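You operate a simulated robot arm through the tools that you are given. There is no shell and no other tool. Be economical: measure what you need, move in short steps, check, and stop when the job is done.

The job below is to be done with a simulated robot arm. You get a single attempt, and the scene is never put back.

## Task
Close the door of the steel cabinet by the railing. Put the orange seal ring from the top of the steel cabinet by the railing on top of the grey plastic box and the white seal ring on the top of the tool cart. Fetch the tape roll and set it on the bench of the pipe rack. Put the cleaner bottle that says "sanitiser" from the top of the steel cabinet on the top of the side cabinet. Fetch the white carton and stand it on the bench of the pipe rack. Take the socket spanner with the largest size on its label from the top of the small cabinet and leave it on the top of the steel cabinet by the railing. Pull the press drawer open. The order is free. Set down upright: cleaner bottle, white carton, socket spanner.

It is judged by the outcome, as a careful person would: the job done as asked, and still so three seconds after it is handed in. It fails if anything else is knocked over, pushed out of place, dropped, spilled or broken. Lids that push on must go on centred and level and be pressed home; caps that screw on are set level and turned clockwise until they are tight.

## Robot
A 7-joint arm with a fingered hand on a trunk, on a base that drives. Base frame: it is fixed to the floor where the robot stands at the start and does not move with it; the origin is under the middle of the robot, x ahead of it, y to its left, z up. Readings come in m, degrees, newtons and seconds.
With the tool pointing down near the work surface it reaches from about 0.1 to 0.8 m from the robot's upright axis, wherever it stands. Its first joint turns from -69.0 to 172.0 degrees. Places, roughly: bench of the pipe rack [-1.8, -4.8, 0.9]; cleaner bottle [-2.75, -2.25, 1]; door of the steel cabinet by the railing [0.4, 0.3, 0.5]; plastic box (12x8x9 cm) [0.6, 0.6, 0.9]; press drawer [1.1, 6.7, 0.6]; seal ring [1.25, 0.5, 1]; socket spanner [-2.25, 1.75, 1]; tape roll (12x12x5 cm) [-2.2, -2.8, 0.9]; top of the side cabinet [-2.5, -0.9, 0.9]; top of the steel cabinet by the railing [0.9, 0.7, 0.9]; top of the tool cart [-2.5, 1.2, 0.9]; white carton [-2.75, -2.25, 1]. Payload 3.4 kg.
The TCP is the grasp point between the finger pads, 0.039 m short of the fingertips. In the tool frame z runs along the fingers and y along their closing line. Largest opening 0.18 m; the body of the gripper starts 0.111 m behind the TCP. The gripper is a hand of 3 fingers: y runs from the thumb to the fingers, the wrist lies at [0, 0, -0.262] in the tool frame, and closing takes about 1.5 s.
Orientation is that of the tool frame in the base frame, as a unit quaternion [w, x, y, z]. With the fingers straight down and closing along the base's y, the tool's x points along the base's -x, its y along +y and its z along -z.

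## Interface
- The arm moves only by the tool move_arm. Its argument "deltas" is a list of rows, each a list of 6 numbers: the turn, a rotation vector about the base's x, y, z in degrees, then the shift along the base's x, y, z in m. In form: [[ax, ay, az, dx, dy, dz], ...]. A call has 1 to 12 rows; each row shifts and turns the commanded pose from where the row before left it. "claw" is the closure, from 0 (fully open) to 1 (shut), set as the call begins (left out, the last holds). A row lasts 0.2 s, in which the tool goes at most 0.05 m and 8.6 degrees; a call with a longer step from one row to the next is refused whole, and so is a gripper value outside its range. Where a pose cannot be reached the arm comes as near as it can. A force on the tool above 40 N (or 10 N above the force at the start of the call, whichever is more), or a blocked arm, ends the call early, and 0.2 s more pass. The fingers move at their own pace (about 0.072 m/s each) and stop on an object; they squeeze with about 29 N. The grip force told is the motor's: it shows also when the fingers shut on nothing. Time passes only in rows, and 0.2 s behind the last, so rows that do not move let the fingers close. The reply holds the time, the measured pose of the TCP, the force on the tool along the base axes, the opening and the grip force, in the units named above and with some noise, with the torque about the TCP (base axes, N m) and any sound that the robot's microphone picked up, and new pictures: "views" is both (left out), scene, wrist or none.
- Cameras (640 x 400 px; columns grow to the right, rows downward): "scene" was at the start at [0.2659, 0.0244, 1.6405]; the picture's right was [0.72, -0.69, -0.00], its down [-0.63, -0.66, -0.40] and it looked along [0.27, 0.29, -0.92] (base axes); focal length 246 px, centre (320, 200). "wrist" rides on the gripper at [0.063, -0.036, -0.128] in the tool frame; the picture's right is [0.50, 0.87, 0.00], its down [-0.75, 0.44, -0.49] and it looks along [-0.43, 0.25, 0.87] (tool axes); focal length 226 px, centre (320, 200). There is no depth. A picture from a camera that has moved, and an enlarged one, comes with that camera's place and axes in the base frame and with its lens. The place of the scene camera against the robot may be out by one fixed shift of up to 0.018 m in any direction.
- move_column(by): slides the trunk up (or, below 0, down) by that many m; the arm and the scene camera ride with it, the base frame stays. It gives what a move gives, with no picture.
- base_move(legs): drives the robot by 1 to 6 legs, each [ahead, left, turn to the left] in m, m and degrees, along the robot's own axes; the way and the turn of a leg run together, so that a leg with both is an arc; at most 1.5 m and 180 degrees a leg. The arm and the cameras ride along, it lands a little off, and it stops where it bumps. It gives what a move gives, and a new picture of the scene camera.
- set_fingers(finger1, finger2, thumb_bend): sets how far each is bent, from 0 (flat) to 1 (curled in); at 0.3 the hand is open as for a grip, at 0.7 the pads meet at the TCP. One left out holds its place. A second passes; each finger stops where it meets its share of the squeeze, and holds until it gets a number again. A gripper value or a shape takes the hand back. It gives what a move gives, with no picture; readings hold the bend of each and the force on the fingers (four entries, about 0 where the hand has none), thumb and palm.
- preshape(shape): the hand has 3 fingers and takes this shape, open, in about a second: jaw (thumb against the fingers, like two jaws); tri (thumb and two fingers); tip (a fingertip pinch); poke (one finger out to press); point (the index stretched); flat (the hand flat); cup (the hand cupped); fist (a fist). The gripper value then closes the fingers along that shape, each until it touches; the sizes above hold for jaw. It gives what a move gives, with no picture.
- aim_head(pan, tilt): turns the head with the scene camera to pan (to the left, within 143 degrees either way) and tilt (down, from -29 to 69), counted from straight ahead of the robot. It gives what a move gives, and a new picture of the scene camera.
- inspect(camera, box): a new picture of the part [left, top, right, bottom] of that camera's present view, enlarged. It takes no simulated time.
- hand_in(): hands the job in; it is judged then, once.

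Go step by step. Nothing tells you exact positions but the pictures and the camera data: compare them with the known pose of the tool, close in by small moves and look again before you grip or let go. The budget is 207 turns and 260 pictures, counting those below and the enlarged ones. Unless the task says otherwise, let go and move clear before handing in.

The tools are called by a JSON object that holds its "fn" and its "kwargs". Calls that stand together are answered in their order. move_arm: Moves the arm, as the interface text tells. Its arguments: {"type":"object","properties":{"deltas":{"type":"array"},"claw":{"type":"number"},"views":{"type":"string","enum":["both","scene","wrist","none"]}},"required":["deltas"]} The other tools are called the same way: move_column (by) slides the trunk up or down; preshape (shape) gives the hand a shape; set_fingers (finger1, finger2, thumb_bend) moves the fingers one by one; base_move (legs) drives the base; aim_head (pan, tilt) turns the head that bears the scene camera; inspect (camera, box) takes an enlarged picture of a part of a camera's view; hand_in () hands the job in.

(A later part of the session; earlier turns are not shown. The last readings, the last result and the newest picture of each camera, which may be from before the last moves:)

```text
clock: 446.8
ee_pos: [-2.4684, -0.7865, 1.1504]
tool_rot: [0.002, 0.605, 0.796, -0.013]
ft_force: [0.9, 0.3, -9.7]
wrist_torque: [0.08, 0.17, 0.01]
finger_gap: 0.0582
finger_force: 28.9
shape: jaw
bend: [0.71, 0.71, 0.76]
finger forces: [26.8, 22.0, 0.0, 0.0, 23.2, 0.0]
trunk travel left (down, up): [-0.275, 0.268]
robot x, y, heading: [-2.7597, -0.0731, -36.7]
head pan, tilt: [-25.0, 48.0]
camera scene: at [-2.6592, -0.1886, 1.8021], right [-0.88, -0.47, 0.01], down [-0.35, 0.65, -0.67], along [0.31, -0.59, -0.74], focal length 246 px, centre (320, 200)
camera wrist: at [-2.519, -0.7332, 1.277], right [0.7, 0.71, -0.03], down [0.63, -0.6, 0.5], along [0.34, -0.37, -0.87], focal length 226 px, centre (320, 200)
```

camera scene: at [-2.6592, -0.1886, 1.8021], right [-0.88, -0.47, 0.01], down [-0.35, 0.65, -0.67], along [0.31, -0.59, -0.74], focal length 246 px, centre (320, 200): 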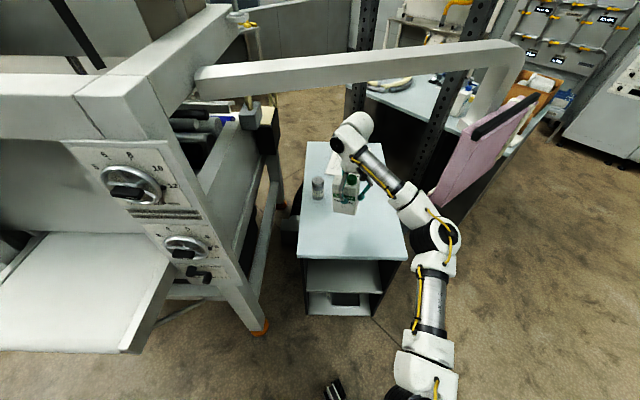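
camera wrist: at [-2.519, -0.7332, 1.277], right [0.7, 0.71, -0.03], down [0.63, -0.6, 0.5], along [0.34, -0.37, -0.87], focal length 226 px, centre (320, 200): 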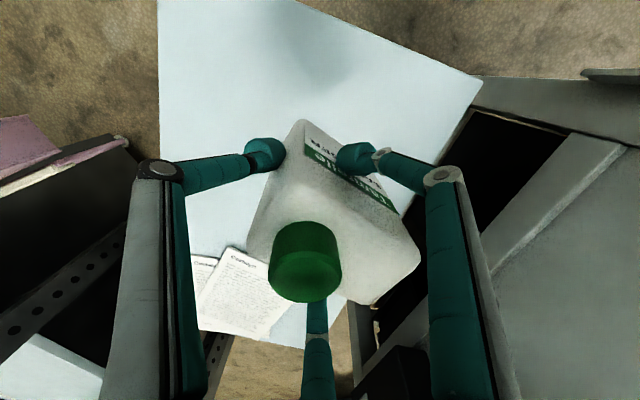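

{"fn": "move_arm", "kwargs": {"deltas": [[1.3, -0.7, 0, 0, 0, -0.03], [0, 0, 0, 0, 0, -0.03], [0, 0, 0, 0, 0, -0.015], [0, 0, 0, 0, 0, -0.005], [0, 0, 0, 0, 0, -0.005], [0, 0, 0, 0, 0, 0]], "views": "none"}}

{"fn": "move_arm", "kwargs": {"deltas": [[0, 0, 0, 0, 0, -0.005], [0, 0, 0, 0, 0, -0.005], [0, 0, 0, 0, 0, -0.004], [0, 0, 0, 0, 0, 0]], "views": "none"}}

```text
clock: 448.2
ee_pos: [-2.4784, -0.802, 1.0593]
tool_rot: [-0.001, 0.607, 0.795, 0.005]
ft_force: [-0.6, 0.7, -9.3]
wrist_torque: [0.06, 0.17, 0.01]
finger_gap: 0.0585
finger_force: 28.7
shape: jaw
bend: [0.71, 0.71, 0.76]
finger forces: [26.0, 22.2, 0.0, 0.0, 23.4, 0.0]
trunk travel left (down, up): [-0.275, 0.268]
robot x, y, heading: [-2.7583, -0.0778, -36.8]
head pan, tilt: [-25.0, 48.0]
```

```text
clock: 449.2
ee_pos: [-2.4725, -0.7961, 1.0494]
tool_rot: [0.0, 0.606, 0.795, 0.001]
ft_force: [0.1, 1.0, -8.6]
wrist_torque: [0.11, 0.16, 0.02]
finger_gap: 0.0584
finger_force: 29.9
shape: jaw
bend: [0.71, 0.71, 0.76]
finger forces: [26.2, 22.1, 0.0, 0.0, 23.1, 0.0]
trunk travel left (down, up): [-0.275, 0.268]
robot x, y, heading: [-2.7617, -0.0756, -36.8]
head pan, tilt: [-25.0, 48.0]
```

{"fn": "move_arm", "kwargs": {"deltas": [[0, 0, 0, 0, 0, -0.005], [0, 0, 0, 0, 0, -0.005], [0, 0, 0, 0, 0, 0]], "views": "none"}}

{"fn": "move_arm", "kwargs": {"deltas": [[0, 0, 0, 0, 0, -0.004], [0, 0, 0, 0, 0, -0.004], [0, 0, 0, 0, 0, 0]], "views": "none"}}

{"fn": "inspect", "kwargs": {"camera": "scene", "box": [280, 130, 420, 270]}}

```text
clock: 450.0
ee_pos: [-2.4742, -0.7976, 1.0363]
tool_rot: [0.0, 0.606, 0.795, 0.003]
ft_force: [0.8, -0.2, -9.5]
wrist_torque: [0.06, 0.15, -0.01]
finger_gap: 0.0582
finger_force: 29.2
shape: jaw
bend: [0.71, 0.71, 0.76]
finger forces: [26.2, 22.0, 0.0, 0.2, 23.2, 0.1]
trunk travel left (down, up): [-0.275, 0.268]
robot x, y, heading: [-2.7618, -0.0766, -37.0]
head pan, tilt: [-25.0, 48.0]
```

```text
clock: 450.8
ee_pos: [-2.4773, -0.8011, 1.0302]
tool_rot: [0.001, 0.608, 0.794, 0.004]
ft_force: [-2.3, -1.7, -1.0]
wrist_torque: [-0.08, -0.09, -0.11]
finger_gap: 0.0583
finger_force: 29.1
shape: jaw
bend: [0.71, 0.71, 0.75]
finger forces: [25.8, 24.0, 0.1, 0.0, 26.0, 0.0]
trunk travel left (down, up): [-0.275, 0.268]
robot x, y, heading: [-2.763, -0.0755, -36.9]
head pan, tilt: [-25.0, 48.0]
```

```text
2.86 times, centred on (350, 200) of scene
camera zoom: at [-2.6746, -0.2078, 1.8017], right [-0.88, -0.47, 0.0], down [-0.35, 0.66, -0.66], along [0.32, -0.59, -0.75], focal length 704 px, centre (234, 200)
```

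zoom: 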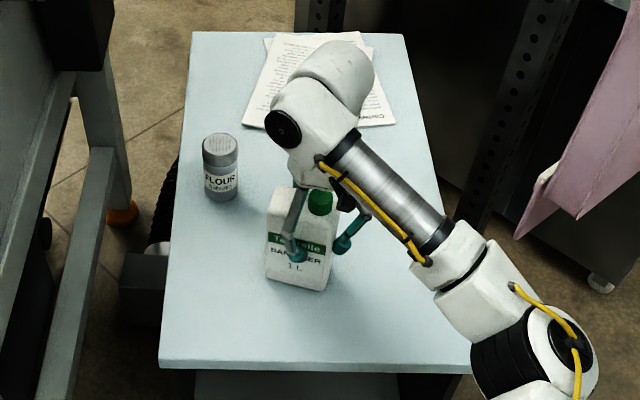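

Touching down. A few mm more so the base seats, then release and rise.

{"fn": "move_arm", "kwargs": {"deltas": [[0, 0, 0, 0, 0, -0.003], [0, 0, 0, 0, 0, -0.002], [0, 0, 0, 0, 0, 0]], "views": "none"}}

{"fn": "move_arm", "kwargs": {"deltas": [[0, 0, 0, 0, 0, 0], [0, 0, 0, 0, 0, 0], [0, 0, 0, 0, 0, 0], [0, 0, 0, 0, 0, 0], [0, 0, 0, 0, 0, 0.02], [0, 0, 0, 0, 0, 0.04], [0, 0, 0, 0, 0, 0.045], [0, 0, 0, 0, 0, 0.045], [0, 0, 0, 0, 0, 0.04], [0, 0, 0, -0.02, 0.03, 0.02], [0, 0, 0, -0.025, 0.04, 0], [0, 0, 0, -0.025, 0.04, 0]], "claw": 0.25, "views": "scene"}}

```text
clock: 451.6
ee_pos: [-2.4789, -0.7993, 1.0264]
tool_rot: [0.003, 0.606, 0.795, 0.005]
ft_force: [3.0, -1.2, 23.7]
wrist_torque: [-0.3, -0.3, 0.08]
finger_gap: 0.0591
finger_force: 28.7
shape: jaw
bend: [0.72, 0.71, 0.76]
finger forces: [28.9, 24.8, 0.1, 0.1, 24.6, 0.0]
trunk travel left (down, up): [-0.275, 0.268]
robot x, y, heading: [-2.7581, -0.08, -36.9]
head pan, tilt: [-25.0, 48.0]
```

```text
clock: 454.2
ee_pos: [-2.551, -0.692, 1.2362]
tool_rot: [0.002, 0.607, 0.795, 0.003]
ft_force: [-0.9, 0.7, -0.5]
wrist_torque: [-0.03, -0.02, -0.03]
finger_gap: 0.1347
finger_force: 0.1
shape: jaw
bend: [0.59, 0.59, 0.59]
finger forces: [0.0, 0.1, 0.0, 0.0, 0.0, 0.0]
trunk travel left (down, up): [-0.275, 0.268]
robot x, y, heading: [-2.7596, -0.0767, -36.7]
head pan, tilt: [-25.0, 48.0]
camera scene: at [-2.6789, -0.2065, 1.802], right [-0.88, -0.47, -0.01], down [-0.35, 0.66, -0.67], along [0.32, -0.59, -0.75], focal length 246 px, centre (320, 200)
```

scene: 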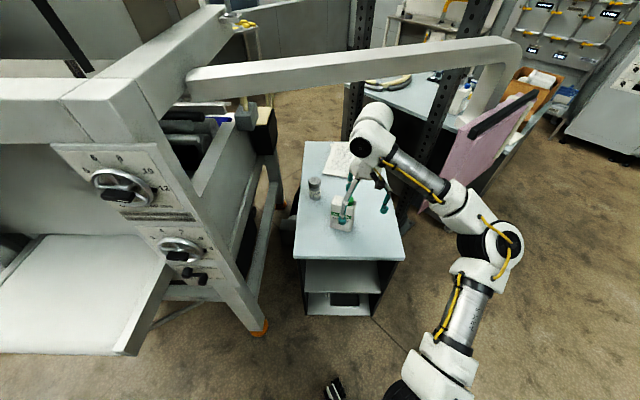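

Bottle stands on the side cabinet. Last item: the press drawer far to the north. Retract and drive around the tool cart's west side, then look.

{"fn": "move_arm", "kwargs": {"deltas": [[0, 0, 0, -0.02, 0.03, 0], [0, 0, 0, -0.02, 0.04, 0], [0, 0, 0, -0.02, 0.04, 0], [0, 0, 0, -0.02, 0.04, 0], [0, 0, 0, 0, 0, 0]], "claw": 0.3, "views": "none"}}

{"fn": "base_move", "kwargs": {"legs": [[-1.0, 0.1, 0], [0, 0, 97], [0.9, 0.52, 0], [0.9, 0.52, 0]]}}

{"fn": "aim_head", "kwargs": {"pan": -5, "tilt": 12}}

```text
clock: 455.4
ee_pos: [-2.6295, -0.5399, 1.2338]
tool_rot: [0.0, 0.607, 0.795, 0.005]
ft_force: [0.5, 0.5, 0.5]
wrist_torque: [0.02, 0.05, 0.02]
finger_gap: 0.1265
finger_force: 0.1
shape: jaw
bend: [0.63, 0.63, 0.63]
finger forces: [0.1, 0.0, 0.0, 0.0, 0.1, 0.0]
trunk travel left (down, up): [-0.275, 0.268]
robot x, y, heading: [-2.7605, -0.0744, -37.0]
head pan, tilt: [-25.0, 48.0]
```

```text
clock: 474.5
ee_pos: [-3.1365, 2.8476, 1.231]
tool_rot: [-0.007, -0.211, 0.977, 0.005]
ft_force: [-0.3, 0.0, 0.4]
wrist_torque: [-0.01, 0.01, 0.0]
finger_gap: 0.1265
finger_force: 0.1
shape: jaw
bend: [0.63, 0.63, 0.63]
finger forces: [0.1, 0.0, 0.1, 0.1, 0.0, 0.0]
trunk travel left (down, up): [-0.275, 0.268]
robot x, y, heading: [-3.5789, 2.6461, 62.4]
head pan, tilt: [-25.0, 48.0]
camera scene: at [-3.4657, 2.722, 1.8015], right [0.61, -0.79, -0.01], down [-0.6, -0.45, -0.66], along [0.52, 0.41, -0.75], focal length 246 px, centre (320, 200)
```

scene: 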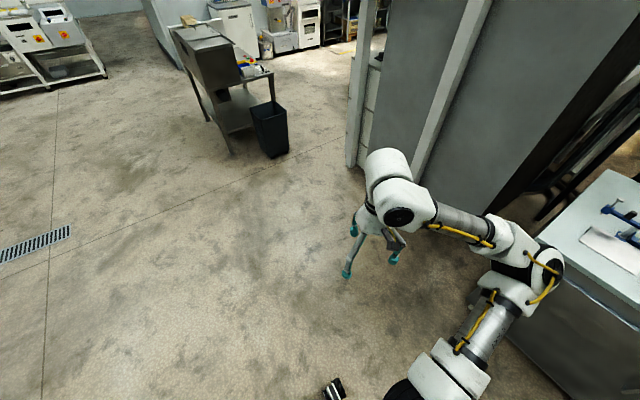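

```text
clock: 475.5
ee_pos: [-3.1475, 2.8518, 1.2359]
tool_rot: [-0.002, -0.212, 0.977, 0.002]
ft_force: [-0.1, -0.5, 0.4]
wrist_torque: [0.01, -0.03, 0.0]
finger_gap: 0.1264
finger_force: 0.2
shape: jaw
bend: [0.63, 0.63, 0.63]
finger forces: [0.1, 0.0, 0.0, 0.0, 0.0, 0.0]
trunk travel left (down, up): [-0.275, 0.268]
robot x, y, heading: [-3.5807, 2.6454, 62.4]
head pan, tilt: [-5.0, 12.0]
camera scene: at [-3.4841, 2.7558, 1.8576], right [0.84, -0.54, -0.01], down [-0.12, -0.17, -0.98], along [0.53, 0.82, -0.21], focal length 246 px, centre (320, 200)
```

scene: 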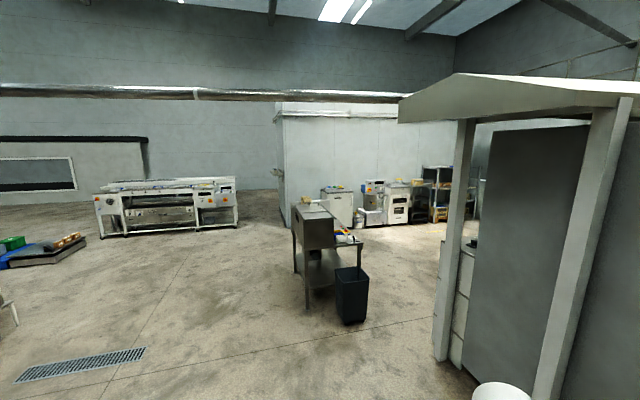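

{"fn": "inspect", "kwargs": {"camera": "scene", "box": [300, 160, 480, 270]}}

```text
3.56 times, centred on (390, 215) of scene
camera zoom: at [-3.4841, 2.7558, 1.8576], right [0.84, -0.54, -0.01], down [-0.12, -0.17, -0.98], along [0.53, 0.82, -0.21], focal length 876 px, centre (71, 147)
```

zoom: 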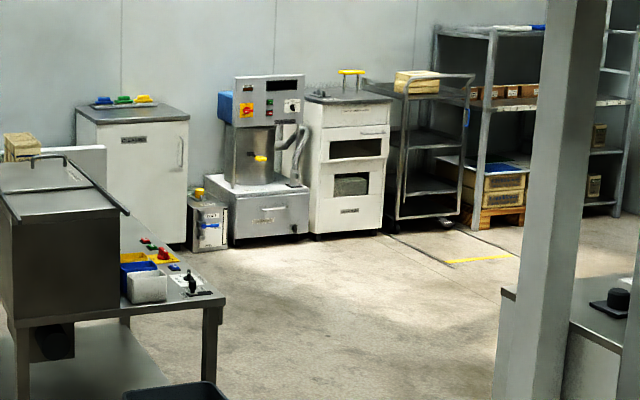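

The press stands by the far wall. I'll drive around the north side of the work table.

{"fn": "base_move", "kwargs": {"legs": [[1.264, 0.333, 0], [1.264, 0.333, 0], [1.476, -0.018, 0], [0, 0, -52.4], [1.3, 0.07, 0]]}}

{"fn": "aim_head", "kwargs": {"pan": -10, "tilt": 30}}

```text
clock: 503.8
ee_pos: [-0.5284, 6.5356, 1.2342]
tool_rot: [-0.001, 0.258, 0.966, 0.002]
ft_force: [0.1, -0.6, -0.8]
wrist_torque: [0.04, -0.02, 0.04]
finger_gap: 0.126
finger_force: 0.0
shape: jaw
bend: [0.63, 0.63, 0.63]
finger forces: [0.0, 0.0, 0.1, 0.0, 0.0, 0.1]
trunk travel left (down, up): [-0.275, 0.268]
robot x, y, heading: [-0.9505, 6.7664, 8.0]
head pan, tilt: [-5.0, 12.0]
camera scene: at [-0.7875, 6.755, 1.8577], right [0.05, -1.0, 0.0], down [-0.21, -0.01, -0.98], along [0.98, 0.05, -0.21], focal length 246 px, centre (320, 200)
```

scene: 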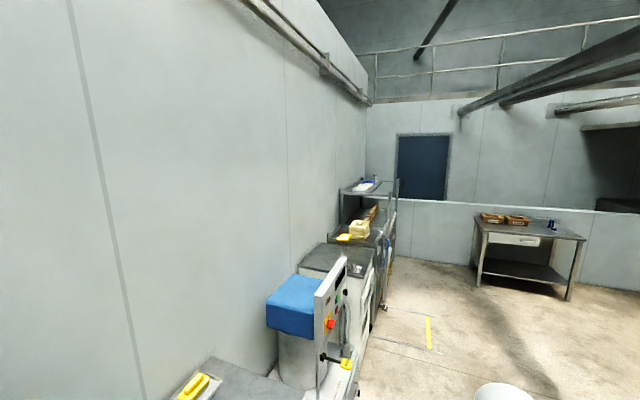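

```text
clock: 504.6
ee_pos: [-0.5323, 6.5413, 1.2369]
tool_rot: [0.001, 0.258, 0.966, 0.003]
ft_force: [0.2, 0.3, -0.5]
wrist_torque: [0.0, 0.02, 0.01]
finger_gap: 0.1261
finger_force: 0.1
shape: jaw
bend: [0.63, 0.63, 0.63]
finger forces: [0.0, 0.0, 0.0, 0.1, 0.0, 0.0]
trunk travel left (down, up): [-0.275, 0.268]
robot x, y, heading: [-0.9459, 6.7675, 7.9]
head pan, tilt: [-10.0, 30.0]
camera scene: at [-0.7907, 6.7473, 1.8287], right [-0.03, -1.0, 0.0], down [-0.5, 0.02, -0.86], along [0.86, -0.03, -0.5], focal length 246 px, centre (320, 200)
```

scene: 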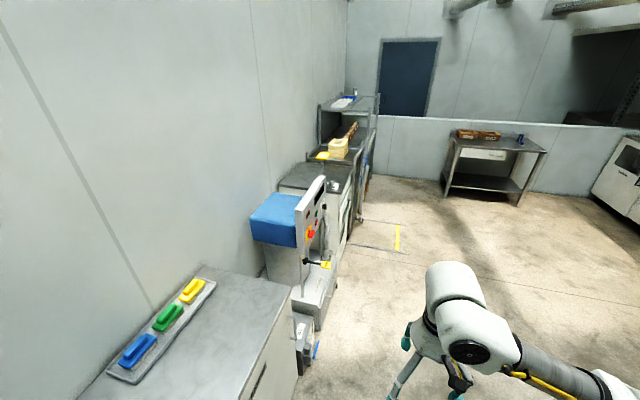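

{"fn": "aim_head", "kwargs": {"pan": -75, "tilt": 50}}

```text
clock: 506.0
ee_pos: [-0.5316, 6.5412, 1.2364]
tool_rot: [0.0, 0.258, 0.966, 0.002]
ft_force: [1.0, -0.1, -0.2]
wrist_torque: [-0.02, 0.0, 0.03]
finger_gap: 0.1264
finger_force: 0.0
shape: jaw
bend: [0.63, 0.63, 0.63]
finger forces: [0.0, 0.0, 0.0, 0.0, 0.0, 0.0]
trunk travel left (down, up): [-0.275, 0.268]
robot x, y, heading: [-0.9496, 6.7678, 8.2]
head pan, tilt: [-75.0, 50.0]
camera scene: at [-0.8508, 6.6794, 1.799], right [-0.92, -0.39, 0.0], down [-0.3, 0.71, -0.64], along [0.25, -0.59, -0.77], focal length 246 px, centre (320, 200)
```

scene: 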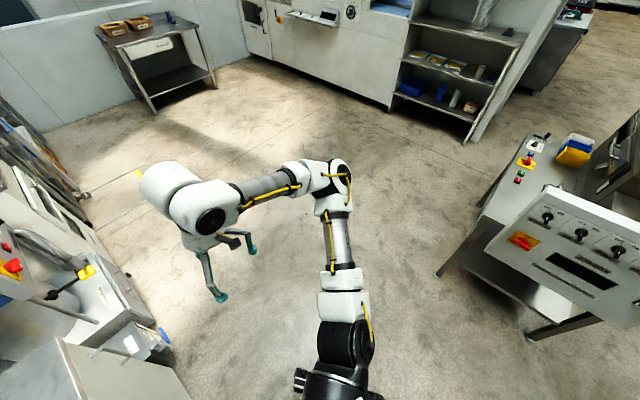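

Clear floor. Move in front of the machines and turn to face them.

{"fn": "base_move", "kwargs": {"legs": [[0.635, -0.506, 0], [0.635, -0.506, 0], [0, 0, 75]]}}

{"fn": "aim_head", "kwargs": {"pan": 0, "tilt": 40}}

```text
clock: 517.5
ee_pos: [0.7826, 6.2731, 1.2358]
tool_rot: [-0.002, -0.381, 0.925, 0.001]
ft_force: [0.4, -0.6, -0.7]
wrist_torque: [0.03, 0.02, 0.01]
finger_gap: 0.1262
finger_force: 0.0
shape: jaw
bend: [0.63, 0.63, 0.63]
finger forces: [0.0, 0.1, 0.0, 0.0, 0.0, 0.0]
trunk travel left (down, up): [-0.275, 0.268]
robot x, y, heading: [0.4489, 5.9308, 82.8]
head pan, tilt: [-75.0, 50.0]
camera scene: at [0.5544, 5.9834, 1.7988], right [0.13, -0.99, 0.0], down [-0.76, -0.1, -0.64], along [0.63, 0.08, -0.77], focal length 246 px, centre (320, 200)
```

scene: 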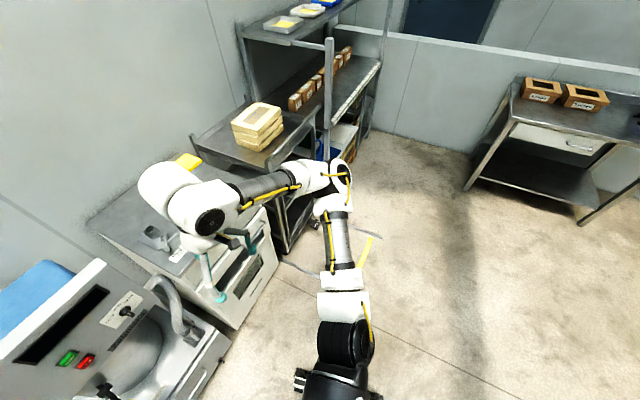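

```text
clock: 519.0
ee_pos: [0.7755, 6.2715, 1.2386]
tool_rot: [0.002, -0.38, 0.925, 0.0]
ft_force: [0.2, 0.5, -0.3]
wrist_torque: [0.04, -0.01, 0.04]
finger_gap: 0.1263
finger_force: 0.0
shape: jaw
bend: [0.63, 0.63, 0.63]
finger forces: [0.0, 0.0, 0.0, 0.1, 0.0, 0.0]
trunk travel left (down, up): [-0.275, 0.268]
robot x, y, heading: [0.4573, 5.9306, 82.8]
head pan, tilt: [0.0, 40.0]
camera scene: at [0.4862, 6.0576, 1.8134], right [0.99, -0.13, 0.0], down [-0.09, -0.64, -0.76], along [0.1, 0.76, -0.64], focal length 246 px, centre (320, 200)
```

scene: 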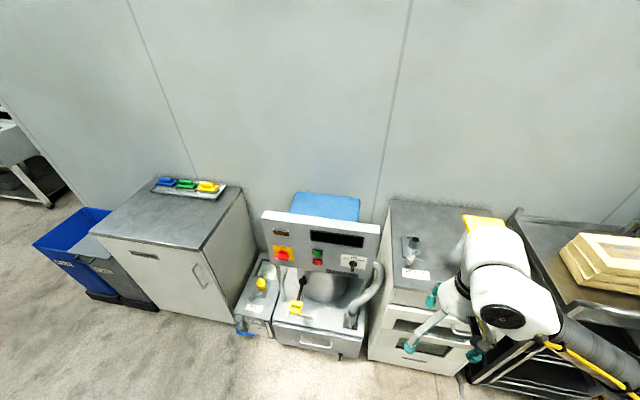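

{"fn": "inspect", "kwargs": {"camera": "scene", "box": [225, 180, 485, 385]}}

```text
1.95 times, centred on (355, 282) of scene
camera zoom: at [0.4862, 6.0576, 1.8134], right [0.99, -0.13, 0.0], down [-0.09, -0.64, -0.76], along [0.1, 0.76, -0.64], focal length 480 px, centre (252, 39)
```

zoom: 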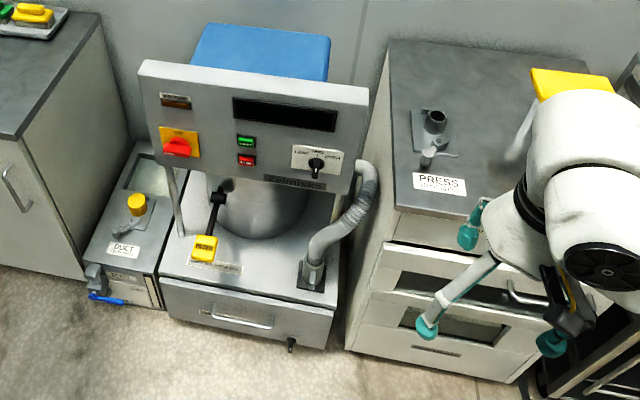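

The right-hand white unit is labelled PRESS; its drawer has a horizontal bar handle at about (1.16–1.2, 6.44, 0.7). Reposition with the heading rotated so the hand can point at it horizontally, as I did with the spanner.

{"fn": "base_move", "kwargs": {"legs": [[-0.1, -0.257, 0], [0, 0, -52]]}}

{"fn": "move_arm", "kwargs": {"deltas": [[0, 0, -8.4, 0, 0, 0], [0, 0, -8.4, 0, 0, 0], [0, 0, -8.4, 0, 0, 0], [0, 0, -8.4, 0, 0, 0], [0, 0, -8.4, 0, 0, 0], [0, 0, -8.4, 0, 0, 0], [0, 0, -8.4, 0, 0, 0], [0, 0, -8.4, 0, 0, 0], [0, 0, -8.4, 0, 0, 0], [0, 0, -8.4, 0, 0, 0], [0, 0, -8.4, 0, 0, 0], [0, 0, -8.4, 0, 0, 0]], "views": "none"}}

{"fn": "move_arm", "kwargs": {"deltas": [[0, 0, -8.4, 0, 0, 0], [0, 0, -8.4, 0, 0, 0], [0, 0, -8.4, 0, 0, 0], [0, 0, -8.4, 0, 0, 0], [0, 0, -8.4, 0, 0, 0]], "views": "none"}}

```text
clock: 523.3
ee_pos: [1.1507, 5.7563, 1.2423]
tool_rot: [0.005, 0.078, 0.997, -0.006]
ft_force: [0.1, 0.3, -0.6]
wrist_torque: [-0.02, -0.05, -0.01]
finger_gap: 0.1263
finger_force: 0.1
shape: jaw
bend: [0.63, 0.63, 0.63]
finger forces: [0.0, 0.0, 0.0, 0.0, 0.1, 0.0]
trunk travel left (down, up): [-0.275, 0.268]
robot x, y, heading: [0.6928, 5.8054, 28.8]
head pan, tilt: [0.0, 40.0]
camera scene: at [0.8232, 5.859, 1.8134], right [0.48, -0.88, 0.0], down [-0.56, -0.31, -0.76], along [0.67, 0.37, -0.64], focal length 246 px, centre (320, 200)
```

scene: 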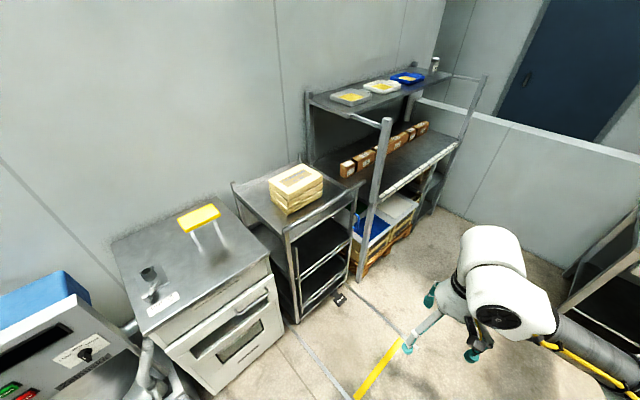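

```text
clock: 525.9
ee_pos: [1.148, 5.7577, 1.2418]
tool_rot: [0.002, 0.818, 0.576, -0.008]
ft_force: [0.7, 0.4, -0.6]
wrist_torque: [-0.04, -0.02, -0.04]
finger_gap: 0.1263
finger_force: 0.0
shape: jaw
bend: [0.63, 0.63, 0.63]
finger forces: [0.0, 0.0, 0.0, 0.0, 0.1, 0.0]
trunk travel left (down, up): [-0.275, 0.268]
robot x, y, heading: [0.6907, 5.8014, 28.6]
head pan, tilt: [0.0, 40.0]
```

```text
clock: 527.1
ee_pos: [1.1517, 5.7518, 1.2405]
tool_rot: [-0.004, 0.97, 0.244, -0.008]
ft_force: [0.1, 0.5, 0.0]
wrist_torque: [-0.01, 0.04, -0.02]
finger_gap: 0.1262
finger_force: 0.1
shape: jaw
bend: [0.63, 0.63, 0.63]
finger forces: [0.0, 0.1, 0.0, 0.0, 0.0, 0.1]
trunk travel left (down, up): [-0.275, 0.268]
robot x, y, heading: [0.6913, 5.8007, 28.8]
head pan, tilt: [0.0, 40.0]
```

{"fn": "inspect", "kwargs": {"camera": "scene", "box": [120, 250, 310, 400]}}

```text
2.67 times, centred on (215, 325) of scene
camera zoom: at [0.8298, 5.847, 1.8134], right [0.48, -0.88, -0.01], down [-0.57, -0.31, -0.76], along [0.67, 0.37, -0.64], focal length 657 px, centre (600, -133)
```

zoom: 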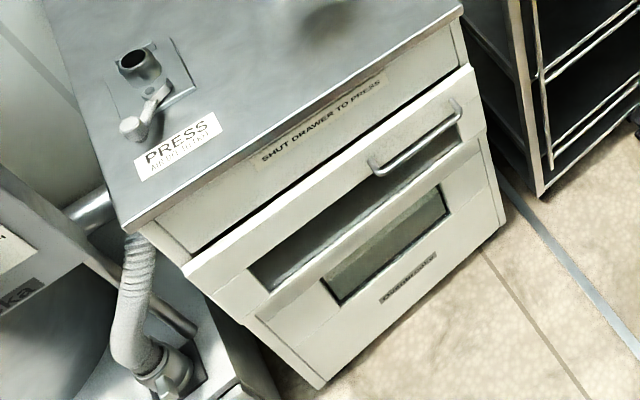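

Handle triangulated at ≈(1.21, 6.46, 0.605), bar along the front. Pitch the hand to horizontal in free space.

{"fn": "move_arm", "kwargs": {"deltas": [[7.31, 3.92, 0, 0, 0.03, 0], [7.31, 3.92, 0, 0, 0.03, 0], [7.31, 3.92, 0, 0, 0.03, 0], [7.31, 3.92, 0, 0, 0.03, 0], [7.31, 3.92, 0, 0, 0.03, 0], [7.31, 3.92, 0, 0, 0.03, 0], [7.31, 3.92, 0, 0, 0.03, 0], [7.31, 3.92, 0, 0, 0.03, 0], [0, 0, -7.5, 0, 0.03, 0], [0, 0, -7.5, 0, 0.03, 0], [0, 0, -7.5, 0, 0.02, 0], [0, 0, -7.5, 0, 0.02, 0]], "views": "none"}}

{"fn": "move_arm", "kwargs": {"deltas": [[0, 0, -7.5, 0, 0, 0], [0, 0, -7.5, 0, 0, 0], [7.56, -2.28, 0, 0, 0, 0], [7.56, -2.28, 0, 0, 0, 0], [7.56, -2.28, 0, 0, 0, 0], [0, 0, 0, 0, 0, 0]], "views": "none"}}

```text
clock: 529.9
ee_pos: [1.1304, 6.0981, 1.206]
tool_rot: [-0.534, 0.844, 0.006, -0.05]
ft_force: [-0.4, 0.0, 1.6]
wrist_torque: [-0.06, -0.02, -0.04]
finger_gap: 0.1261
finger_force: 0.0
shape: jaw
bend: [0.63, 0.63, 0.63]
finger forces: [0.0, 0.0, 0.0, 0.0, 0.1, 0.1]
out of reach, approached as far as the arm can: row 11
trunk travel left (down, up): [-0.275, 0.268]
robot x, y, heading: [0.6934, 5.7997, 28.7]
head pan, tilt: [0.0, 40.0]
stopped in row 12: the arm was blocked; the commanded pose is now the measured one
```

```text
clock: 531.3
ee_pos: [1.1387, 6.1224, 1.1925]
tool_rot: [-0.693, 0.716, -0.072, 0.05]
ft_force: [-0.2, 0.9, -0.6]
wrist_torque: [-0.02, -0.02, -0.08]
finger_gap: 0.1259
finger_force: 0.1
shape: jaw
bend: [0.63, 0.63, 0.63]
finger forces: [0.1, 0.0, 0.1, 0.1, 0.1, 0.0]
out of reach, approached as far as the arm can: row 2
trunk travel left (down, up): [-0.275, 0.268]
robot x, y, heading: [0.6901, 5.8037, 28.8]
head pan, tilt: [0.0, 40.0]
```

Hand is horizontal with the thumb up. Lower the trunk and the arm stepwise.

{"fn": "move_column", "kwargs": {"by": -0.275}}

{"fn": "move_arm", "kwargs": {"deltas": [[0, 0, 0, 0, 0, -0.03], [0, 0, 0, 0, 0, -0.04], [0, 0, 0, 0, 0, -0.04], [0, 0, 0, 0, 0, -0.04], [0, 0, 0, 0, 0, 0]], "views": "none"}}

```text
clock: 534.1
ee_pos: [1.2217, 6.1481, 0.712]
tool_rot: [-0.593, 0.777, -0.196, -0.079]
ft_force: [-0.2, -0.2, 0.6]
wrist_torque: [0.04, -0.01, 0.02]
finger_gap: 0.1262
finger_force: 0.0
shape: jaw
bend: [0.63, 0.63, 0.63]
finger forces: [0.0, 0.0, 0.0, 0.0, 0.0, 0.0]
trunk travel left (down, up): [0.0, 0.542]
robot x, y, heading: [0.6903, 5.8015, 28.6]
head pan, tilt: [0.0, 40.0]
```

```text
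clock: 535.3
ee_pos: [1.2196, 6.1503, 0.5593]
tool_rot: [-0.593, 0.777, -0.195, -0.077]
ft_force: [-0.4, 1.1, 0.0]
wrist_torque: [-0.01, 0.02, 0.02]
finger_gap: 0.1261
finger_force: 0.0
shape: jaw
bend: [0.63, 0.63, 0.63]
finger forces: [0.0, 0.0, 0.0, 0.1, 0.0, 0.1]
trunk travel left (down, up): [0.0, 0.542]
robot x, y, heading: [0.6916, 5.8015, 28.9]
head pan, tilt: [0.0, 40.0]
```

Low enough. Correct orientation (27° total) and set the height to the handle's.

{"fn": "move_arm", "kwargs": {"deltas": [[2.9, -6.04, -1.63, 0, 0, 0.01], [2.9, -6.04, -1.63, 0, 0, 0.01], [2.9, -6.04, -1.63, 0, 0, 0.015], [2.9, -6.04, -1.63, 0, 0, 0.01], [0, 0, 0, 0, 0, 0]], "views": "both"}}

```text
clock: 536.5
ee_pos: [1.2198, 6.1525, 0.6037]
tool_rot: [-0.699, 0.701, -0.102, 0.102]
ft_force: [0.7, 0.0, 0.1]
wrist_torque: [0.02, 0.01, -0.02]
finger_gap: 0.1261
finger_force: 0.1
shape: jaw
bend: [0.63, 0.63, 0.63]
finger forces: [0.1, 0.0, 0.0, 0.0, 0.0, 0.0]
trunk travel left (down, up): [0.0, 0.542]
robot x, y, heading: [0.6899, 5.804, 28.8]
head pan, tilt: [0.0, 40.0]
camera scene: at [1.1907, 6.0525, 1.4545], right [0.48, -0.88, 0.0], down [-0.57, -0.31, -0.76], along [0.67, 0.37, -0.65], focal length 246 px, centre (320, 200)
camera wrist: at [1.2434, 6.0114, 0.6409], right [0.48, -0.14, -0.87], down [-0.86, -0.26, -0.43], along [-0.16, 0.96, -0.25], focal length 226 px, centre (320, 200)
```

scene: 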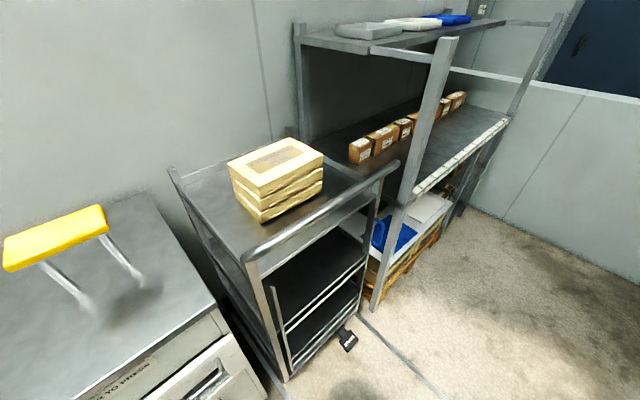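
wrist: 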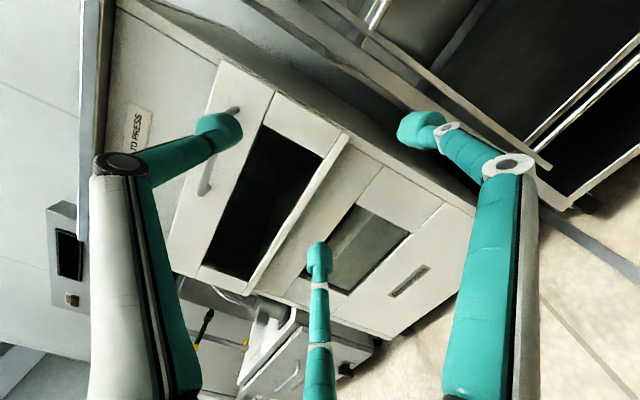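

The wrist view places the handle higher: z≈0.735, x≈1.16. Adjust and move closer.

{"fn": "move_arm", "kwargs": {"deltas": [[0, 0, 0, -0.015, 0, 0.03], [0, 0, 0, -0.015, 0, 0.035], [0, 0, 0, -0.015, 0, 0.035], [0, 0, 0, -0.015, 0, 0.03], [0, 0, 0, 0, 0.04, 0], [0, 0, 0, 0, 0.04, 0], [0, 0, 0, 0, 0.04, 0], [0, 0, 0, 0, 0, 0]], "claw": 0.35, "views": "wrist"}}

```text
clock: 538.3
ee_pos: [1.1813, 6.3001, 0.7079]
tool_rot: [-0.699, 0.701, -0.103, 0.101]
ft_force: [0.1, -0.8, 1.0]
wrist_torque: [0.02, 0.05, -0.01]
finger_gap: 0.1174
finger_force: 0.0
shape: jaw
bend: [0.66, 0.66, 0.66]
finger forces: [0.0, 0.0, 0.0, 0.0, 0.0, 0.0]
out of reach, approached as far as the arm can: row 3, 4
trunk travel left (down, up): [0.0, 0.542]
robot x, y, heading: [0.6884, 5.8051, 28.9]
head pan, tilt: [0.0, 40.0]
camera wrist: at [1.2046, 6.1584, 0.7447], right [0.48, -0.14, -0.87], down [-0.86, -0.26, -0.43], along [-0.16, 0.96, -0.25], focal length 226 px, centre (320, 200)
```

wrist: 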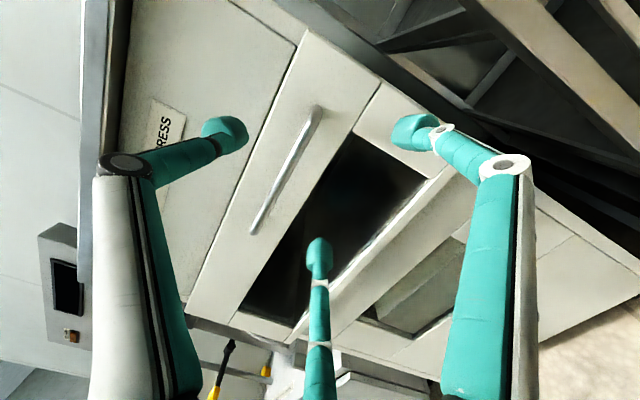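

Handle mid located at (1.167, 6.416, 0.729). Advance to put the bar between thumb and fingers.

{"fn": "move_arm", "kwargs": {"deltas": [[0, 0, 0, -0.009, 0.01, 0.011], [0, 0, 0, -0.009, 0.03, 0.01], [0, 0, 0, 0, 0.03, 0], [0, 0, 0, 0, 0.02, 0], [0, 0, 0, 0, 0.012, 0], [0, 0, 0, 0, 0, 0]], "views": "wrist"}}

```text
clock: 539.7
ee_pos: [1.1836, 6.3301, 0.7204]
tool_rot: [0.7, -0.7, 0.102, -0.101]
ft_force: [-0.5, 0.0, -0.5]
wrist_torque: [-0.03, 0.02, -0.03]
finger_gap: 0.1172
finger_force: 0.1
shape: jaw
bend: [0.66, 0.66, 0.66]
finger forces: [0.0, 0.0, 0.0, 0.0, 0.0, 0.0]
out of reach, approached as far as the arm can: row 2, 3, 4, 5
trunk travel left (down, up): [0.0, 0.542]
robot x, y, heading: [0.6915, 5.8041, 28.9]
head pan, tilt: [0.0, 40.0]
camera wrist: at [1.207, 6.1901, 0.7567], right [0.48, -0.14, -0.87], down [-0.86, -0.26, -0.43], along [-0.16, 0.96, -0.24], focal length 226 px, centre (320, 200)
```

wrist: 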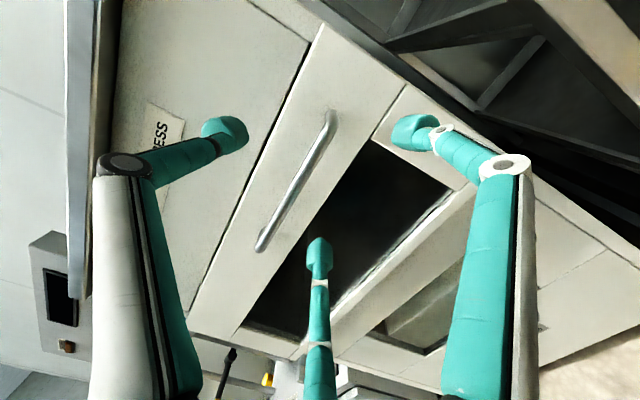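

Finish the approach by nudging the base, then view.

{"fn": "base_move", "kwargs": {"legs": [[0.018, 0.075, 0]]}}

{"fn": "move_arm", "kwargs": {"deltas": [[0, 0, 0, 0, 0, 0], [0, 0, 0, 0, 0, 0], [0, 0, 0, 0, 0, 0], [0, 0, 0, 0, 0, 0], [0, 0, 0, 0, 0, 0], [0, 0, 0, 0, 0, 0], [0, 0, 0, 0, 0, 0], [0, 0, 0, 0, 0, 0]], "views": "wrist"}}

```text
clock: 540.8
ee_pos: [1.1487, 6.4016, 0.7216]
tool_rot: [-0.694, 0.705, -0.098, 0.105]
ft_force: [-4.9, -19.6, 2.0]
wrist_torque: [-0.51, 0.03, -1.31]
finger_gap: 0.1162
finger_force: 0.2
shape: jaw
bend: [0.69, 0.66, 0.66]
finger forces: [20.5, 0.0, 0.0, 0.0, 0.0, 0.0]
trunk travel left (down, up): [0.0, 0.542]
robot x, y, heading: [0.6701, 5.874, 28.5]
head pan, tilt: [0.0, 40.0]
stopped in leg 1: the force on the tool passed its limit at 81 N (the readings are from after the stop); the commanded pose is now the measured one
camera scene: at [1.173, 6.1207, 1.4545], right [0.48, -0.88, -0.01], down [-0.57, -0.31, -0.76], along [0.67, 0.37, -0.65], focal length 246 px, centre (320, 200)
```

scene: 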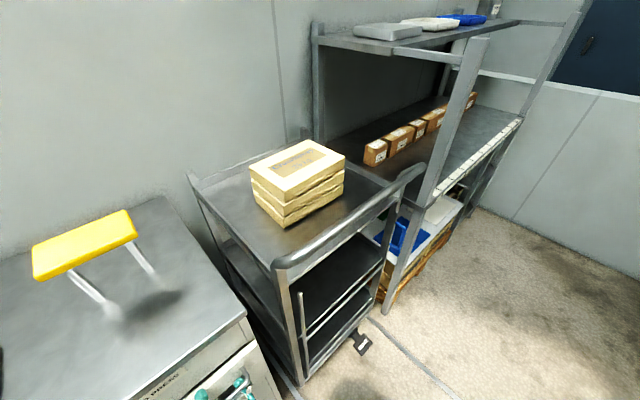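

```text
clock: 542.6
ee_pos: [1.1522, 6.3977, 0.7223]
tool_rot: [-0.697, 0.703, -0.098, 0.103]
ft_force: [-0.8, -1.9, 0.5]
wrist_torque: [-0.03, 0.02, -0.05]
finger_gap: 0.1173
finger_force: 0.0
shape: jaw
bend: [0.66, 0.66, 0.66]
finger forces: [0.9, 0.0, 0.0, 0.0, 0.0, 0.1]
trunk travel left (down, up): [0.0, 0.542]
robot x, y, heading: [0.6717, 5.8733, 28.6]
head pan, tilt: [0.0, 40.0]
camera wrist: at [1.1759, 6.2577, 0.7597], right [0.49, -0.15, -0.86], down [-0.86, -0.26, -0.44], along [-0.16, 0.95, -0.26], focal length 226 px, centre (320, 200)
```

wrist: 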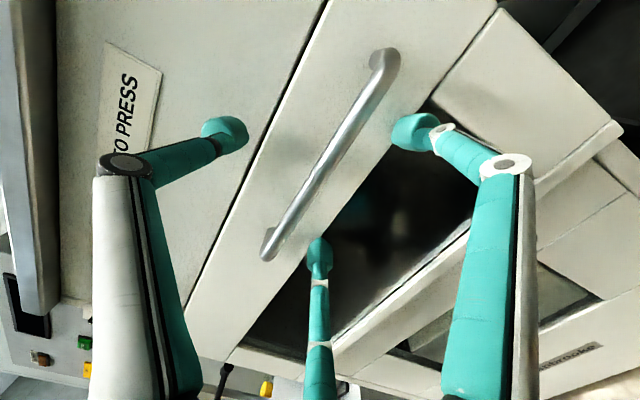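

The bar lies between thumb and fingers. Ease back 4 mm and close.

{"fn": "move_arm", "kwargs": {"deltas": [[0, 0, 0, -0.001, -0.004, 0], [0, 0, 0, 0, 0, 0], [0, 0, 0, 0, 0, 0], [0, 0, 0, 0, 0, 0], [0, 0, 0, 0, 0, 0], [0, 0, 0, 0, 0, 0], [0, 0, 0, 0, 0, 0], [0, 0, 0, 0, 0, 0], [0, 0, 0, 0, 0, 0]], "claw": 1, "views": "wrist"}}

```text
clock: 544.6
ee_pos: [1.1523, 6.3979, 0.7263]
tool_rot: [-0.699, 0.701, -0.097, 0.103]
ft_force: [-5.1, 1.0, 25.6]
wrist_torque: [0.11, 0.1, -0.01]
finger_gap: 0.0
finger_force: 28.5
shape: jaw
bend: [0.76, 0.72, 0.7]
finger forces: [0.1, 14.3, 0.0, 0.0, 57.5, 0.0]
out of reach, approached as far as the arm can: row 1
trunk travel left (down, up): [0.0, 0.542]
robot x, y, heading: [0.6715, 5.873, 28.7]
head pan, tilt: [0.0, 40.0]
camera wrist: at [1.1747, 6.2572, 0.7631], right [0.49, -0.14, -0.86], down [-0.86, -0.26, -0.44], along [-0.16, 0.95, -0.25], focal length 226 px, centre (320, 200)
```

wrist: 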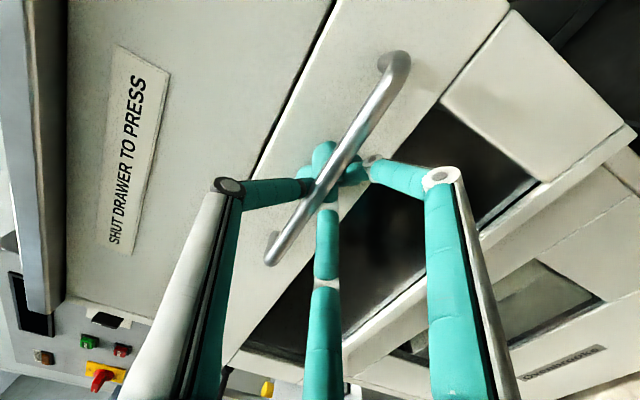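

The digits are hooked behind the bar. Pull the drawer by driving the base outward.

{"fn": "base_move", "kwargs": {"legs": [[-0.097, -0.114, 0]]}}

```text
clock: 545.8
ee_pos: [1.1313, 6.3247, 0.7322]
tool_rot: [0.7, -0.698, 0.096, -0.113]
ft_force: [8.7, -1.0, 8.7]
wrist_torque: [-0.29, 0.24, 0.0]
finger_gap: 0.0
finger_force: 28.8
shape: jaw
bend: [0.76, 0.72, 0.74]
finger forces: [0.1, 25.2, 0.0, 0.0, 64.8, 0.1]
trunk travel left (down, up): [0.0, 0.542]
robot x, y, heading: [0.6572, 5.7887, 28.8]
head pan, tilt: [0.0, 40.0]
stopped in leg 1: the force on the tool passed its limit at 44 N (the readings are from after the stop); the commanded pose is now the measured one
camera scene: at [1.1512, 6.0531, 1.4531], right [0.48, -0.88, 0.01], down [-0.57, -0.32, -0.76], along [0.67, 0.36, -0.65], focal length 246 px, centre (320, 200)
```

scene: 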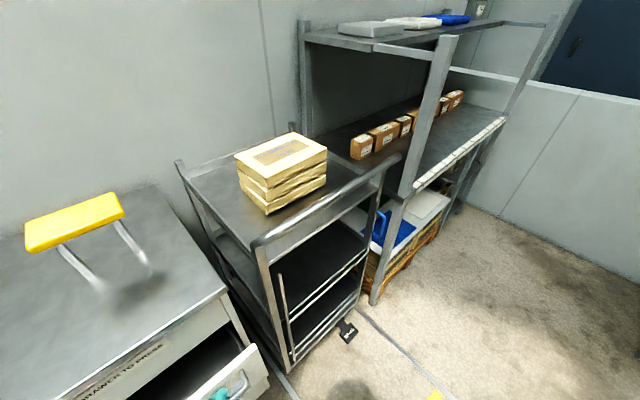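

It is opening. Continue pulling.

{"fn": "base_move", "kwargs": {"legs": [[-0.056, -0.082, 0], [-0.045, -0.066, 0]]}}

```text
clock: 546.9
ee_pos: [1.1073, 6.2418, 0.7348]
tool_rot: [0.701, -0.699, 0.088, -0.11]
ft_force: [0.5, 0.9, -11.2]
wrist_torque: [-0.04, 0.15, 0.03]
finger_gap: 0.0001
finger_force: 28.9
shape: jaw
bend: [0.77, 0.73, 0.73]
finger forces: [20.9, 21.8, 0.1, 0.0, 37.2, 0.0]
trunk travel left (down, up): [0.0, 0.542]
robot x, y, heading: [0.6447, 5.7112, 28.7]
head pan, tilt: [0.0, 40.0]
stopped in leg 1: the force on the tool passed its limit at 44 N (the readings are from after the stop); the commanded pose is now the measured one
camera scene: at [1.1424, 5.9709, 1.4521], right [0.48, -0.88, 0.0], down [-0.57, -0.32, -0.76], along [0.67, 0.36, -0.65], focal length 246 px, centre (320, 200)
```

scene: 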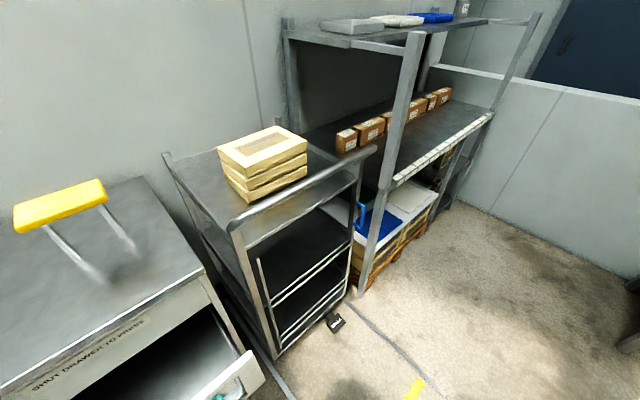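

{"fn": "base_move", "kwargs": {"legs": [[-0.085, -0.086, 0]]}}

```text
clock: 548.2
ee_pos: [1.0685, 6.1258, 0.739]
tool_rot: [0.703, -0.697, 0.08, -0.115]
ft_force: [6.1, -1.5, -30.5]
wrist_torque: [0.09, 0.05, -0.1]
finger_gap: 0.0
finger_force: 29.0
shape: jaw
bend: [0.77, 0.73, 0.73]
finger forces: [34.9, 35.1, 0.1, 0.0, 19.9, 0.0]
trunk travel left (down, up): [0.0, 0.542]
robot x, y, heading: [0.6116, 5.5975, 28.7]
head pan, tilt: [0.0, 40.0]
stopped in leg 1: the force on the tool passed its limit at 43 N (the readings are from after the stop); the commanded pose is now the measured one
camera scene: at [1.1197, 5.8555, 1.4505], right [0.48, -0.88, 0.0], down [-0.57, -0.31, -0.76], along [0.66, 0.37, -0.65], focal length 246 px, centre (320, 200)
```

scene: 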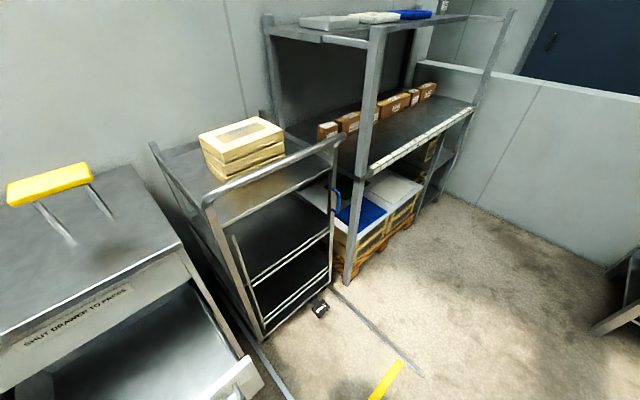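

Open about 0.28 m. Relieve the vertical load and pull a little more to find the end stop.

{"fn": "move_arm", "kwargs": {"deltas": [[0, 0, 0, 0, 0, -0.006], [0, 0, 0, 0, 0, -0.004], [0, 0, 0, 0, 0, 0]], "views": "none"}}

{"fn": "base_move", "kwargs": {"legs": [[-0.065, -0.065, 0]]}}

```text
clock: 549.0
ee_pos: [1.0686, 6.1264, 0.7408]
tool_rot: [0.705, -0.695, 0.08, -0.115]
ft_force: [10.0, -3.1, -36.8]
wrist_torque: [0.11, 0.02, -0.19]
finger_gap: 0.0
finger_force: 28.9
shape: jaw
bend: [0.77, 0.73, 0.73]
finger forces: [37.2, 38.6, 0.0, 0.0, 17.2, 0.0]
out of reach, approached as far as the arm can: row 1, 2
trunk travel left (down, up): [0.0, 0.542]
robot x, y, heading: [0.6152, 5.6037, 28.6]
head pan, tilt: [0.0, 40.0]
```

```text
clock: 550.2
ee_pos: [1.0283, 6.0318, 0.7434]
tool_rot: [0.705, -0.696, 0.067, -0.119]
ft_force: [9.1, -3.0, -41.8]
wrist_torque: [0.33, 0.2, 0.03]
finger_gap: 0.0
finger_force: 28.7
shape: jaw
bend: [0.78, 0.73, 0.73]
finger forces: [0.0, 40.8, 0.0, 0.0, 14.4, 0.0]
trunk travel left (down, up): [0.0, 0.542]
robot x, y, heading: [0.5923, 5.5099, 29.1]
head pan, tilt: [0.0, 40.0]
stopped in leg 1: the force on the tool passed its limit at 49 N (the readings are from after the stop); the commanded pose is now the measured one
camera scene: at [1.0998, 5.7642, 1.4497], right [0.48, -0.88, 0.0], down [-0.57, -0.31, -0.76], along [0.66, 0.37, -0.65], focal length 246 px, centre (320, 200)
```

scene: 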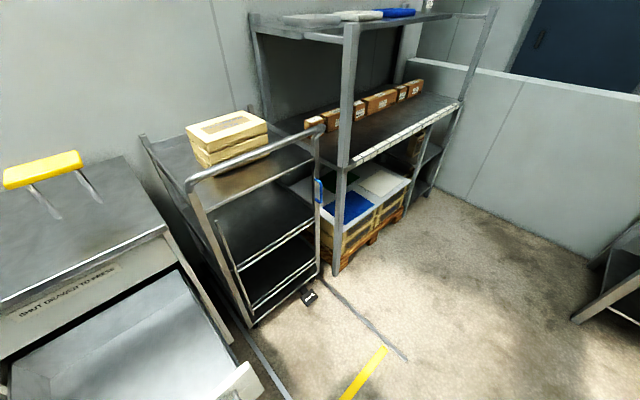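

Drawer is open about 0.38 m. Release the handle and back away.

{"fn": "move_arm", "kwargs": {"deltas": [[0, 0, 0, 0, 0, 0], [0, 0, 0, 0, 0, 0], [0, 0, 0, 0, 0, 0], [0, 0, 0, 0, 0, 0], [0, 0, 0, 0, 0, 0], [0, 0, 0, 0, 0, 0], [0, 0, 0, 0, 0, 0]], "claw": 0.3, "views": "wrist"}}

```text
clock: 551.8
ee_pos: [1.0244, 6.0355, 0.7527]
tool_rot: [0.71, -0.691, 0.065, -0.12]
ft_force: [-0.3, 0.1, -0.3]
wrist_torque: [-0.01, 0.02, -0.03]
finger_gap: 0.1255
finger_force: 0.0
shape: jaw
bend: [0.63, 0.63, 0.63]
finger forces: [0.3, 0.1, 0.1, 0.1, 0.0, 0.1]
trunk travel left (down, up): [0.0, 0.542]
robot x, y, heading: [0.5908, 5.512, 29.0]
head pan, tilt: [0.0, 40.0]
camera wrist: at [1.0484, 5.894, 0.7882], right [0.55, -0.12, -0.83], down [-0.82, -0.27, -0.51], along [-0.17, 0.96, -0.24], focal length 226 px, centre (320, 200)
```

wrist: 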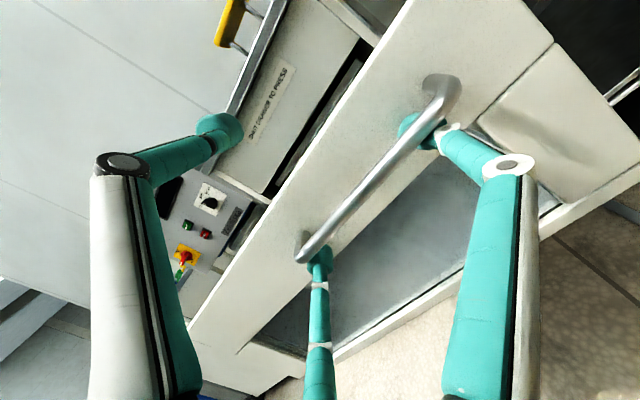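

The two fingers are still partly behind the bar; open wider and lower 2 cm before retreating.

{"fn": "move_arm", "kwargs": {"deltas": [[0, 0, 0, 0, 0, 0], [0, 0, 0, 0, 0, 0], [0, 0, 0, 0, 0, -0.008], [0, 0, 0, 0, 0, -0.008], [0, 0, 0, 0, 0, -0.008], [0, 0, 0, 0, 0, 0]], "claw": 0.12, "views": "wrist"}}

```text
clock: 553.2
ee_pos: [1.0242, 6.035, 0.7522]
tool_rot: [0.71, -0.691, 0.066, -0.119]
ft_force: [-0.7, 0.5, -0.2]
wrist_torque: [-0.01, 0.04, -0.02]
finger_gap: 0.1582
finger_force: 0.1
shape: jaw
bend: [0.47, 0.47, 0.47]
finger forces: [0.1, 0.0, 0.0, 0.0, 0.0, 0.0]
out of reach, approached as far as the arm can: row 3, 4, 5
trunk travel left (down, up): [0.0, 0.542]
robot x, y, heading: [0.5916, 5.5093, 29.1]
head pan, tilt: [0.0, 40.0]
camera wrist: at [1.0484, 5.894, 0.7882], right [0.55, -0.12, -0.83], down [-0.82, -0.27, -0.51], along [-0.17, 0.96, -0.24], focal length 226 px, centre (320, 200)
```

wrist: 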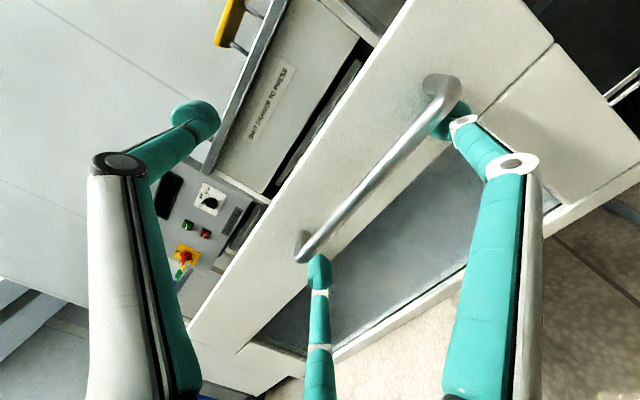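

{"fn": "move_arm", "kwargs": {"deltas": [[0, 0, 0, 0, 0, 0.0], [0, 0, 0, 0.01, 0, 0], [0, 0, 0, 0.01, 0, 0], [0, 0, 0, 0.01, 0, 0], [0, 0, 0, 0, 0, 0]], "claw": 0, "views": "wrist"}}

```text
clock: 554.4
ee_pos: [1.0241, 6.0344, 0.7524]
tool_rot: [0.71, -0.691, 0.064, -0.12]
ft_force: [-0.7, 0.4, 0.5]
wrist_torque: [0.0, -0.01, -0.01]
finger_gap: 0.1798
finger_force: 0.1
shape: jaw
bend: [0.3, 0.3, 0.3]
finger forces: [0.0, 0.0, 0.0, 0.0, 0.1, 0.0]
out of reach, approached as far as the arm can: row 2, 3, 4
trunk travel left (down, up): [0.0, 0.542]
robot x, y, heading: [0.5904, 5.5093, 29.1]
head pan, tilt: [0.0, 40.0]
camera wrist: at [1.0483, 5.894, 0.7882], right [0.55, -0.12, -0.83], down [-0.82, -0.27, -0.51], along [-0.17, 0.96, -0.24], focal length 226 px, centre (320, 200)
```

wrist: 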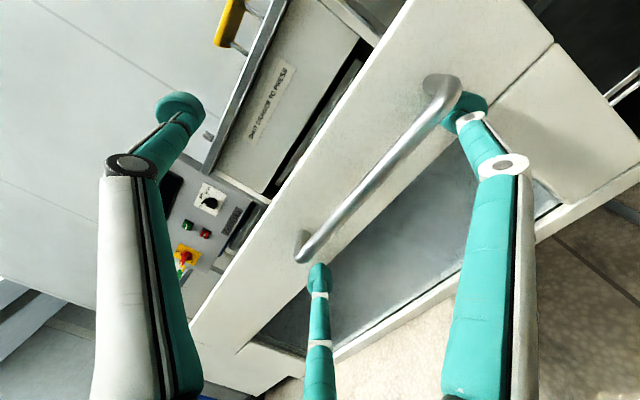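

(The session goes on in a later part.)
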